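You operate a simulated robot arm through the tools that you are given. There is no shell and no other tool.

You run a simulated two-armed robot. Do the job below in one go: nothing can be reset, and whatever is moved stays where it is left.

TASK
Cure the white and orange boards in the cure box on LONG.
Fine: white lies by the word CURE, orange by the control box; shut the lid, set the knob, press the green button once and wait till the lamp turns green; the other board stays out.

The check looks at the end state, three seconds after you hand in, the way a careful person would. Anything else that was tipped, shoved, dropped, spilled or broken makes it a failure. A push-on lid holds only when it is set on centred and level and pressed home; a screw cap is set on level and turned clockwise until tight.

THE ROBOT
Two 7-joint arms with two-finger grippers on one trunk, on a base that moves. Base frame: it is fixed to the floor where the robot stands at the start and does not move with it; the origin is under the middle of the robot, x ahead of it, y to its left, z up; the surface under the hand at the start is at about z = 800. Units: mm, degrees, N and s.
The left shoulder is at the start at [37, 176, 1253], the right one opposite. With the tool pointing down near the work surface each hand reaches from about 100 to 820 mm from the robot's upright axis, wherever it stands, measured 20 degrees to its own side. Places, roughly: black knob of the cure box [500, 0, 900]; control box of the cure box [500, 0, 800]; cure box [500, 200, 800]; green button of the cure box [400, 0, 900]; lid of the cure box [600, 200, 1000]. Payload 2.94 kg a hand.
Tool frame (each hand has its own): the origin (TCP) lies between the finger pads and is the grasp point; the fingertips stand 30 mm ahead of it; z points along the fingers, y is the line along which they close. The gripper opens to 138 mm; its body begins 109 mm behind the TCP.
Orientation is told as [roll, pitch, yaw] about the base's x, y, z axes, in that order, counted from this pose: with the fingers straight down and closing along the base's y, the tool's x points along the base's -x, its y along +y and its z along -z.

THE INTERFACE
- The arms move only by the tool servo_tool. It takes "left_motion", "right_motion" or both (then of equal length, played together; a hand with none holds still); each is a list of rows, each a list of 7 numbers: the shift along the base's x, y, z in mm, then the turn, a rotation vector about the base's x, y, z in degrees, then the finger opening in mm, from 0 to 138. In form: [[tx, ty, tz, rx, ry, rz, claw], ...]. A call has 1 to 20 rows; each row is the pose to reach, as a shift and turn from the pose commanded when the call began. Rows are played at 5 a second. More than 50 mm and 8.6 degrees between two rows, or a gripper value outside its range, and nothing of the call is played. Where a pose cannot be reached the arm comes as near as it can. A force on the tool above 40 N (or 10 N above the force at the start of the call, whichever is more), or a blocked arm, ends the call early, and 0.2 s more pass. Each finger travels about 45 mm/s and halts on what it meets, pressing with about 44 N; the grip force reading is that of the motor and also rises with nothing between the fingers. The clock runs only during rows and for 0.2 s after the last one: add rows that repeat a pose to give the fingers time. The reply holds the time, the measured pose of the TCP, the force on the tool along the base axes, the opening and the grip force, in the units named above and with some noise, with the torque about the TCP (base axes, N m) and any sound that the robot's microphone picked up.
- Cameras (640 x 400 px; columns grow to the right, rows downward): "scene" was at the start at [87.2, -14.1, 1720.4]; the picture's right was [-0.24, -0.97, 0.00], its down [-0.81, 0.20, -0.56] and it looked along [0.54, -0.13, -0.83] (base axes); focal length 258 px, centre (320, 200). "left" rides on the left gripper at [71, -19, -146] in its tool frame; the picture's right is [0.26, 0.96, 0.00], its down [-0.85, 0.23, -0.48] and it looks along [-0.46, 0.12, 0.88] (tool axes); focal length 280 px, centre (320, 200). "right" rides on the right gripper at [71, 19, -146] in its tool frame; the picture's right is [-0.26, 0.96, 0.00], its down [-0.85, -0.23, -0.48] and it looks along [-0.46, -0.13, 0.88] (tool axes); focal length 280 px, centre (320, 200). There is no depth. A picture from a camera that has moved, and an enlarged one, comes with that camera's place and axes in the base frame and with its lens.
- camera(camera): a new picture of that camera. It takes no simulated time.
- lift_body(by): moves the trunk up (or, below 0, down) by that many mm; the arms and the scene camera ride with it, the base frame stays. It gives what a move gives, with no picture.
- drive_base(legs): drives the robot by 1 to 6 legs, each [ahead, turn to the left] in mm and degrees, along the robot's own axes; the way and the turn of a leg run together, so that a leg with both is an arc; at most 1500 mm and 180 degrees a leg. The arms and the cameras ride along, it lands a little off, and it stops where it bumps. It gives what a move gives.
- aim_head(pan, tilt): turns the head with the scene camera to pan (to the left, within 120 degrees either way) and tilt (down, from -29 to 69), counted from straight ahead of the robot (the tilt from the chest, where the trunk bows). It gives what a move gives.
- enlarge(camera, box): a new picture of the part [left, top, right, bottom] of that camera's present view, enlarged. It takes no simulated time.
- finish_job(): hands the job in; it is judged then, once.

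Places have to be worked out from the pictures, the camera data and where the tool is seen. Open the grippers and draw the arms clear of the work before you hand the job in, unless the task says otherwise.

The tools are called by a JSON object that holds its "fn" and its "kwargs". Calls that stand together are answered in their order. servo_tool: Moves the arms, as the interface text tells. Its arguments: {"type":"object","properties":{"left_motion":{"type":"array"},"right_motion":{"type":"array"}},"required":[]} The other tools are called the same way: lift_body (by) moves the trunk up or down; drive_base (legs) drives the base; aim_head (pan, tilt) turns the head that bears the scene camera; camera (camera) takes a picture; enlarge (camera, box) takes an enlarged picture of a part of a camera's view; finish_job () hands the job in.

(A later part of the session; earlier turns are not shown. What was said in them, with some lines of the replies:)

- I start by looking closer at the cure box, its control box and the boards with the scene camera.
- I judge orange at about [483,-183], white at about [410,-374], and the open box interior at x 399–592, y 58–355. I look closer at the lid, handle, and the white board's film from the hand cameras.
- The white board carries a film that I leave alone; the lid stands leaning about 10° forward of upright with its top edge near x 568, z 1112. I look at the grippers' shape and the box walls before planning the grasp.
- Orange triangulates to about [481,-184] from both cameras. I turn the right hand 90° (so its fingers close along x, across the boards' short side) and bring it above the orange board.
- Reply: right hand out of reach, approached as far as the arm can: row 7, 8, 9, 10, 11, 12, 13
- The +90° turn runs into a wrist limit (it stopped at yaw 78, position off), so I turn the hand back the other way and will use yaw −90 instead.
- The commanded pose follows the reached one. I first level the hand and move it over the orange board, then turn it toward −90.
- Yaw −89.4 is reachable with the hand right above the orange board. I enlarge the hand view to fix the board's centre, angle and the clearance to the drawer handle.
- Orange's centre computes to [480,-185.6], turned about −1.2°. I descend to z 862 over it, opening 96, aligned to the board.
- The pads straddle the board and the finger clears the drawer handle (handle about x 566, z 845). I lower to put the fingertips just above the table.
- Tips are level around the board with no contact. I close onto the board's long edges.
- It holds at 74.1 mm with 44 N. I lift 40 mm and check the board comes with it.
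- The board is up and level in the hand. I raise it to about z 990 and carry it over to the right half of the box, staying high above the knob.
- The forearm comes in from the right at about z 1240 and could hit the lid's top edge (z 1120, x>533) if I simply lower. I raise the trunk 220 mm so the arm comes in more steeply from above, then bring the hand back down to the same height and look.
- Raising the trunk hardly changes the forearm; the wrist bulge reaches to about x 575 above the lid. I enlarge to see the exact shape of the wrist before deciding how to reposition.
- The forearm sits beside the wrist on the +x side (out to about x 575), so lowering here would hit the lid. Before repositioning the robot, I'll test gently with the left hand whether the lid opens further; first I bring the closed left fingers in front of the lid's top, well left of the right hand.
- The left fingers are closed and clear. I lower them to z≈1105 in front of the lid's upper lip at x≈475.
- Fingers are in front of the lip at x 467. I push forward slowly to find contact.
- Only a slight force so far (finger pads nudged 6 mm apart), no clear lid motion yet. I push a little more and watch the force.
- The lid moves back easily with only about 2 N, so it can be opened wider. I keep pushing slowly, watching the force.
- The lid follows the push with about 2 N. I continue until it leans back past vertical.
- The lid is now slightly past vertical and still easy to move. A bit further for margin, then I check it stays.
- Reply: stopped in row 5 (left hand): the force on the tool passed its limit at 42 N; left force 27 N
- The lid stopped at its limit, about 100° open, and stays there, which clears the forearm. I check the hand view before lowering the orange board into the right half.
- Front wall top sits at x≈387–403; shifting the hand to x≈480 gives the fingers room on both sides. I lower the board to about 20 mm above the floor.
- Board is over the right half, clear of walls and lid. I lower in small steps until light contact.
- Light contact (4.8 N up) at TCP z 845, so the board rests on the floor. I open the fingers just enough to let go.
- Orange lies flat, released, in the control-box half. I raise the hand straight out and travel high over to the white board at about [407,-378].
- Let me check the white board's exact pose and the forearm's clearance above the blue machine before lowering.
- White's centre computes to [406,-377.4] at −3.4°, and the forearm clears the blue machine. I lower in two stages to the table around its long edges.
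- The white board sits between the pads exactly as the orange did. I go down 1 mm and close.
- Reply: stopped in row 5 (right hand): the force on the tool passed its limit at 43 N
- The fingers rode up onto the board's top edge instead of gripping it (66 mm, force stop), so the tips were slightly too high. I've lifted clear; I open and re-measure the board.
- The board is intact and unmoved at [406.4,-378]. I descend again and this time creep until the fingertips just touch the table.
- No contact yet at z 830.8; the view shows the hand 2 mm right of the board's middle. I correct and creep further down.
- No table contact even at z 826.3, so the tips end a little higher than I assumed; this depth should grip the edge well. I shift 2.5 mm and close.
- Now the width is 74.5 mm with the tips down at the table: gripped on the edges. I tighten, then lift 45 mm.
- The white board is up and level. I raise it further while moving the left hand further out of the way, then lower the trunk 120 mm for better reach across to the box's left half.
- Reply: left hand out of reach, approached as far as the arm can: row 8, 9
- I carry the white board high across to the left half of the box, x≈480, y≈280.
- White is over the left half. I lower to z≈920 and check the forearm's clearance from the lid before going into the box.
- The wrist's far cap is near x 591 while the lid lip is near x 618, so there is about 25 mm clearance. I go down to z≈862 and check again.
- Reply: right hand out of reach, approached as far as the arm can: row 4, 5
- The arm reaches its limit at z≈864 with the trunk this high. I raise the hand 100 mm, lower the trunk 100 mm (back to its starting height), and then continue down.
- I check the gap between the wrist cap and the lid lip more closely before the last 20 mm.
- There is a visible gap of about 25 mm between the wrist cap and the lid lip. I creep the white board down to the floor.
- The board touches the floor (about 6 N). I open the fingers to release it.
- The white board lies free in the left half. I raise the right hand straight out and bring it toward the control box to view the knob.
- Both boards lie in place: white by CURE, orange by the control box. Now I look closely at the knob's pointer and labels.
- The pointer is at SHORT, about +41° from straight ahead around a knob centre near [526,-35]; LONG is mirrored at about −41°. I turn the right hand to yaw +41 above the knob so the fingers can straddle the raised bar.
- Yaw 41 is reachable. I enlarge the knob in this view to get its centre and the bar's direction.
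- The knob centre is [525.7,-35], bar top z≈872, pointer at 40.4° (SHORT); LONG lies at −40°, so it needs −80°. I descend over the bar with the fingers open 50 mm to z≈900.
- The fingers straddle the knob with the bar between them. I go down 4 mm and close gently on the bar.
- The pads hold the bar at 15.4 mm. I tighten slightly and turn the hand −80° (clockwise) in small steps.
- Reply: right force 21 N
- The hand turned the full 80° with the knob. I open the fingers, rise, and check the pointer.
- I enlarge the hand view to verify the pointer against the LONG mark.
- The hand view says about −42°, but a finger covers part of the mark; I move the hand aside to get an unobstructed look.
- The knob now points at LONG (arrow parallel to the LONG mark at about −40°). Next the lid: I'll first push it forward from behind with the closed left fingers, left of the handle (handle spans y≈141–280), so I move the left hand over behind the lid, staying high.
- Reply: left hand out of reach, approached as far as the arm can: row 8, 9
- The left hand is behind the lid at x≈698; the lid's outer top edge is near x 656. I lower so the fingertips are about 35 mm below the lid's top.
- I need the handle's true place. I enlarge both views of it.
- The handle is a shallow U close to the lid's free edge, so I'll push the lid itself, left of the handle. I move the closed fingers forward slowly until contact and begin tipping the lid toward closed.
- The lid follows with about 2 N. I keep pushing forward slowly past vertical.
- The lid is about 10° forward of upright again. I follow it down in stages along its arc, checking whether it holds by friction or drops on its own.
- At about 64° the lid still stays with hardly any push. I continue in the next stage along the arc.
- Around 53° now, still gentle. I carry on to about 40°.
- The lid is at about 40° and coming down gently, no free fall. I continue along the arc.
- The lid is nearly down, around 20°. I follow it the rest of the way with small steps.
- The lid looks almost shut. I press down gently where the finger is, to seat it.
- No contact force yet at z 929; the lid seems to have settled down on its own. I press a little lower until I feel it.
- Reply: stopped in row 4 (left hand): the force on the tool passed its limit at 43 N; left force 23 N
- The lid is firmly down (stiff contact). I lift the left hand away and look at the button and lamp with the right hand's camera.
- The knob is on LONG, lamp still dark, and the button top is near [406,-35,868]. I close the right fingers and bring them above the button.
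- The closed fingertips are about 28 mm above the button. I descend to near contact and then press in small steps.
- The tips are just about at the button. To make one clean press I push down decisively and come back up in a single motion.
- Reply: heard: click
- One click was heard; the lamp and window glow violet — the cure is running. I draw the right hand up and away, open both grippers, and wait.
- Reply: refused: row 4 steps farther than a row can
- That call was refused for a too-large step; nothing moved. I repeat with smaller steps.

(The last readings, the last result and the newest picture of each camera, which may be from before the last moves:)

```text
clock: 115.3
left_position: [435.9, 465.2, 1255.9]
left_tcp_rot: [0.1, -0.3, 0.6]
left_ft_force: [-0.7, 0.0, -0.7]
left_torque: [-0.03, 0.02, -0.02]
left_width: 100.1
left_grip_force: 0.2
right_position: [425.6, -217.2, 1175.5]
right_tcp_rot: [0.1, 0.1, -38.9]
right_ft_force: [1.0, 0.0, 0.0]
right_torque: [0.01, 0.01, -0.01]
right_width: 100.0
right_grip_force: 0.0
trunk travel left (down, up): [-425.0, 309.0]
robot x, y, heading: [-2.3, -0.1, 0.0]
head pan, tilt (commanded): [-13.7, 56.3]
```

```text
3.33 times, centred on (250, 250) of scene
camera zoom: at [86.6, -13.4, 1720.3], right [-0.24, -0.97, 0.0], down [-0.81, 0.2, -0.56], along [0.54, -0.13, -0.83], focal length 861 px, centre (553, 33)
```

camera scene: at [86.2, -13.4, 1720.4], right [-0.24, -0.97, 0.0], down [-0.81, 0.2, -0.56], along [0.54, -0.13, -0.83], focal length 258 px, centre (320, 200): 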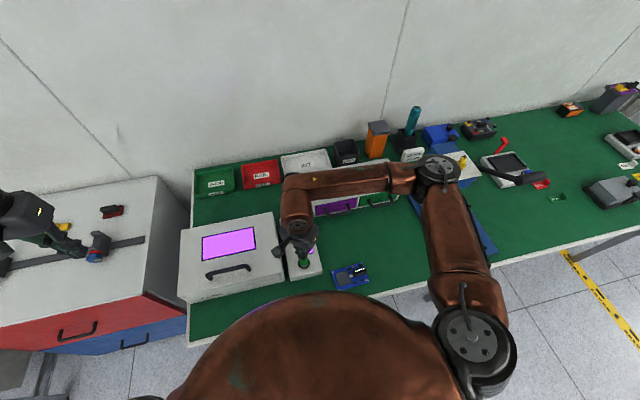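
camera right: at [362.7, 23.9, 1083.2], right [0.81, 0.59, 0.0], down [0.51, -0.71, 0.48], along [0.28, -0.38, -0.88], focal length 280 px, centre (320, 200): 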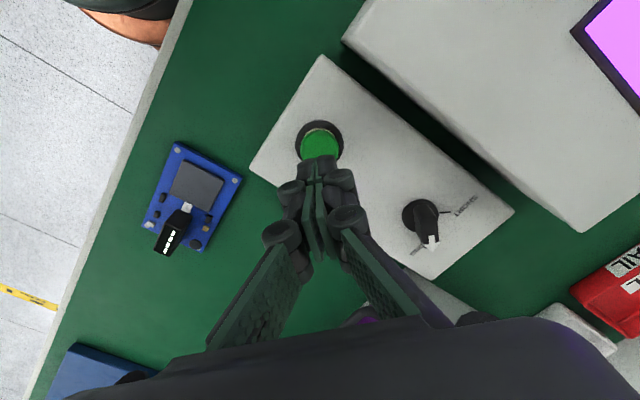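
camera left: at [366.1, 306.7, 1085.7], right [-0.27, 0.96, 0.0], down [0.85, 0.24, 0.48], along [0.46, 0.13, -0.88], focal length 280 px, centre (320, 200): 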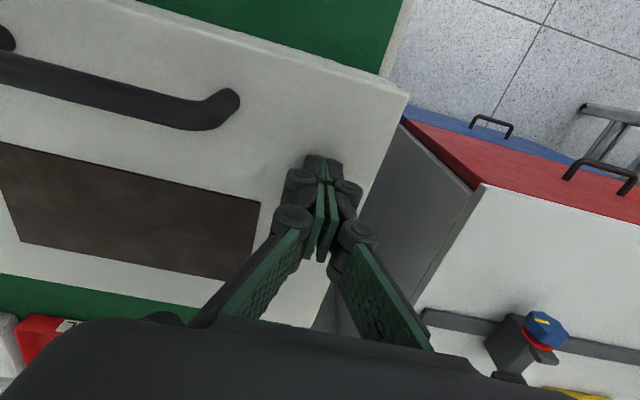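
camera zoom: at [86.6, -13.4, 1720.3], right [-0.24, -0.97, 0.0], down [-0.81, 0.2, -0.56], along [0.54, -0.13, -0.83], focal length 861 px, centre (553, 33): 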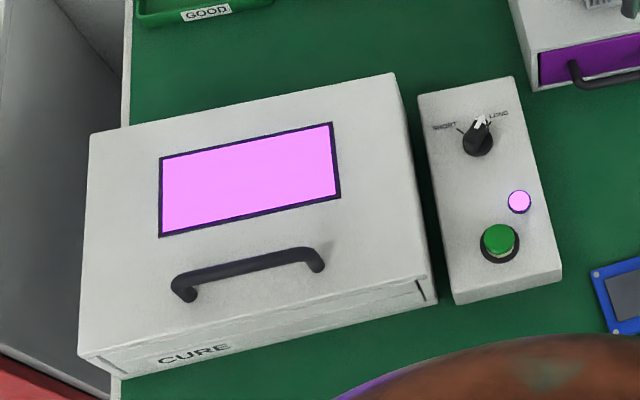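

The lamp is violet and the knob stands on LONG. I hold still and wait.

{"fn": "servo_tool", "kwargs": {"right_motion": [[0, 0, 0, 0, 0, 0, 100], [0, 0, 0, 0, 0, 0, 100], [0, 0, 0, 0, 0, 0, 100], [0, 0, 0, 0, 0, 0, 100], [0, 0, 0, 0, 0, 0, 100], [0, 0, 0, 0, 0, 0, 100], [0, 0, 0, 0, 0, 0, 100], [0, 0, 0, 0, 0, 0, 100], [0, 0, 0, 0, 0, 0, 100], [0, 0, 0, 0, 0, 0, 100], [0, 0, 0, 0, 0, 0, 100], [0, 0, 0, 0, 0, 0, 100], [0, 0, 0, 0, 0, 0, 100], [0, 0, 0, 0, 0, 0, 100], [0, 0, 0, 0, 0, 0, 100], [0, 0, 0, 0, 0, 0, 100], [0, 0, 0, 0, 0, 0, 100], [0, 0, 0, 0, 0, 0, 100], [0, 0, 0, 0, 0, 0, 100], [0, 0, 0, 0, 0, 0, 100]]}}

{"fn": "servo_tool", "kwargs": {"right_motion": [[0, 0, 0, 0, 0, 0, 100], [0, 0, 0, 0, 0, 0, 100], [0, 0, 0, 0, 0, 0, 100], [0, 0, 0, 0, 0, 0, 100], [0, 0, 0, 0, 0, 0, 100], [0, 0, 0, 0, 0, 0, 100], [0, 0, 0, 0, 0, 0, 100], [0, 0, 0, 0, 0, 0, 100], [0, 0, 0, 0, 0, 0, 100], [0, 0, 0, 0, 0, 0, 100], [0, 0, 0, 0, 0, 0, 100], [0, 0, 0, 0, 0, 0, 100], [0, 0, 0, 0, 0, 0, 100], [0, 0, 0, 0, 0, 0, 100], [0, 0, 0, 0, 0, 0, 100], [0, 0, 0, 0, 0, 0, 100], [0, 0, 0, 0, 0, 0, 100], [0, 0, 0, 0, 0, 0, 100], [0, 0, 0, 0, 0, 0, 100], [0, 0, 0, 0, 0, 0, 100]]}}

{"fn": "enlarge", "kwargs": {"camera": "scene", "box": [160, 190, 340, 310]}}

```text
clock: 119.5
left_position: [436.2, 465.2, 1255.5]
left_tcp_rot: [0.1, -0.3, 0.5]
left_ft_force: [-0.3, 0.4, 1.0]
left_torque: [0.02, 0.02, 0.01]
left_width: 100.4
left_grip_force: 0.0
right_position: [426.2, -216.4, 1175.2]
right_tcp_rot: [-0.1, 0.0, -39.0]
right_ft_force: [0.6, 0.1, 0.1]
right_torque: [0.03, 0.01, 0.01]
right_width: 99.9
right_grip_force: 0.0
trunk travel left (down, up): [-425.0, 309.0]
robot x, y, heading: [0.8, 1.1, 0.2]
head pan, tilt (commanded): [-13.7, 56.3]
```

```text
clock: 123.7
left_position: [436.8, 465.2, 1255.1]
left_tcp_rot: [0.2, -0.2, 0.5]
left_ft_force: [0.9, 0.4, -0.6]
left_torque: [0.0, 0.02, -0.02]
left_width: 100.2
left_grip_force: 0.0
right_position: [425.5, -215.9, 1176.0]
right_tcp_rot: [0.0, 0.0, -39.0]
right_ft_force: [-0.5, 0.2, 0.0]
right_torque: [-0.04, 0.0, 0.0]
right_width: 99.9
right_grip_force: 0.1
trunk travel left (down, up): [-425.0, 309.0]
robot x, y, heading: [-0.1, 3.9, 0.2]
head pan, tilt (commanded): [-13.7, 56.3]
```

```text
3.33 times, centred on (250, 250) of scene
camera zoom: at [86.5, -13.8, 1720.4], right [-0.24, -0.97, 0.0], down [-0.81, 0.2, -0.56], along [0.54, -0.13, -0.83], focal length 861 px, centre (553, 33)
```

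zoom: 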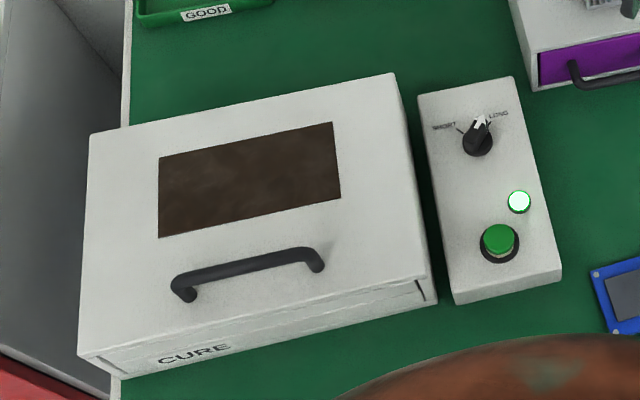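

The lamp is green and the window dark again: the cure is done. I take one last full look before handing in.

{"fn": "camera", "kwargs": {"camera": "scene"}}

{"fn": "camera", "kwargs": {"camera": "right"}}

{"fn": "enlarge", "kwargs": {"camera": "scene", "box": [285, 200, 345, 250]}}

```text
taken
camera scene: at [86.5, -13.8, 1720.4], right [-0.24, -0.97, 0.0], down [-0.81, 0.2, -0.56], along [0.54, -0.13, -0.83], focal length 258 px, centre (320, 200)
```

scene: 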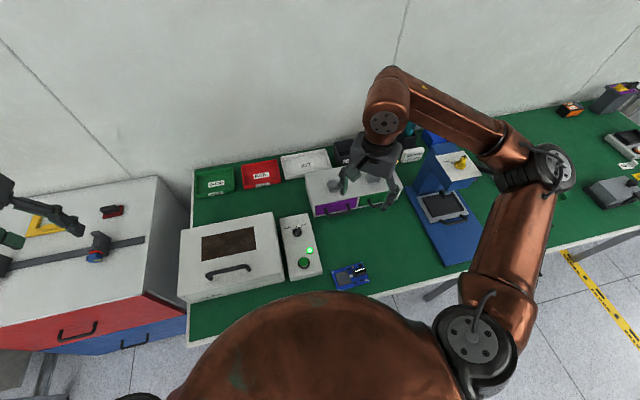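

```text
taken
camera right: at [382.1, -156.8, 1322.3], right [0.81, 0.59, 0.0], down [0.52, -0.71, 0.48], along [0.28, -0.38, -0.88], focal length 280 px, centre (320, 200)
```

right: 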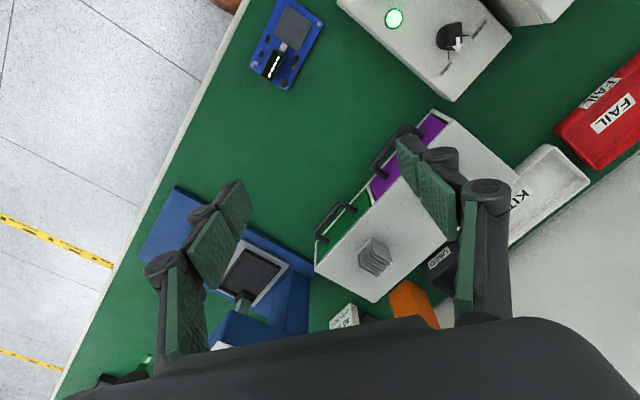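

```text
8.00 times, centred on (315, 225) of scene
camera zoom: at [86.5, -13.8, 1720.4], right [-0.24, -0.97, 0.0], down [-0.81, 0.2, -0.56], along [0.54, -0.13, -0.83], focal length 2067 px, centre (360, 0)
```

zoom: 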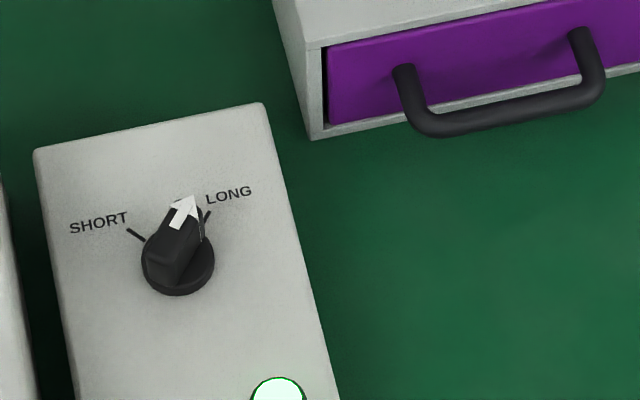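

The lid is shut, the knob is on LONG and the lamp is green. The blue board and everything else are where they were, and both hands are open and clear of the work, so I hand the job in.

{"fn": "finish_job", "kwargs": {}}

```text
The job is handed in.
```

I cured the white and orange boards on LONG, and the lamp turned green before I handed the job in. The result of the check hasn't come back.

- **Boards:** The white board lies by the word CURE and the orange one by the control box. The blue board stayed out and wasn't touched. I left the film on the white board because the task didn't mention it.
- **Box:** I shut the lid and pressed it down until it met firm resistance. I turned the knob from SHORT to LONG and pressed the green button once, hearing one click. The lamp was violet while curing and then turned green.
- **Force stops:** Three contacts hit the 40 N limit:
    - when the lid reached the end of its travel as I opened it wider to make room for the arm;
    - when the fingers slipped on the first try at gripping the white board;
    - when I pressed the lid shut.

  The board was intact and in the same spot after the slip, and the lid moved freely afterwards.
- **End state:** I saw nothing else moved in the final pictures. Both grippers are open and clear of the work.
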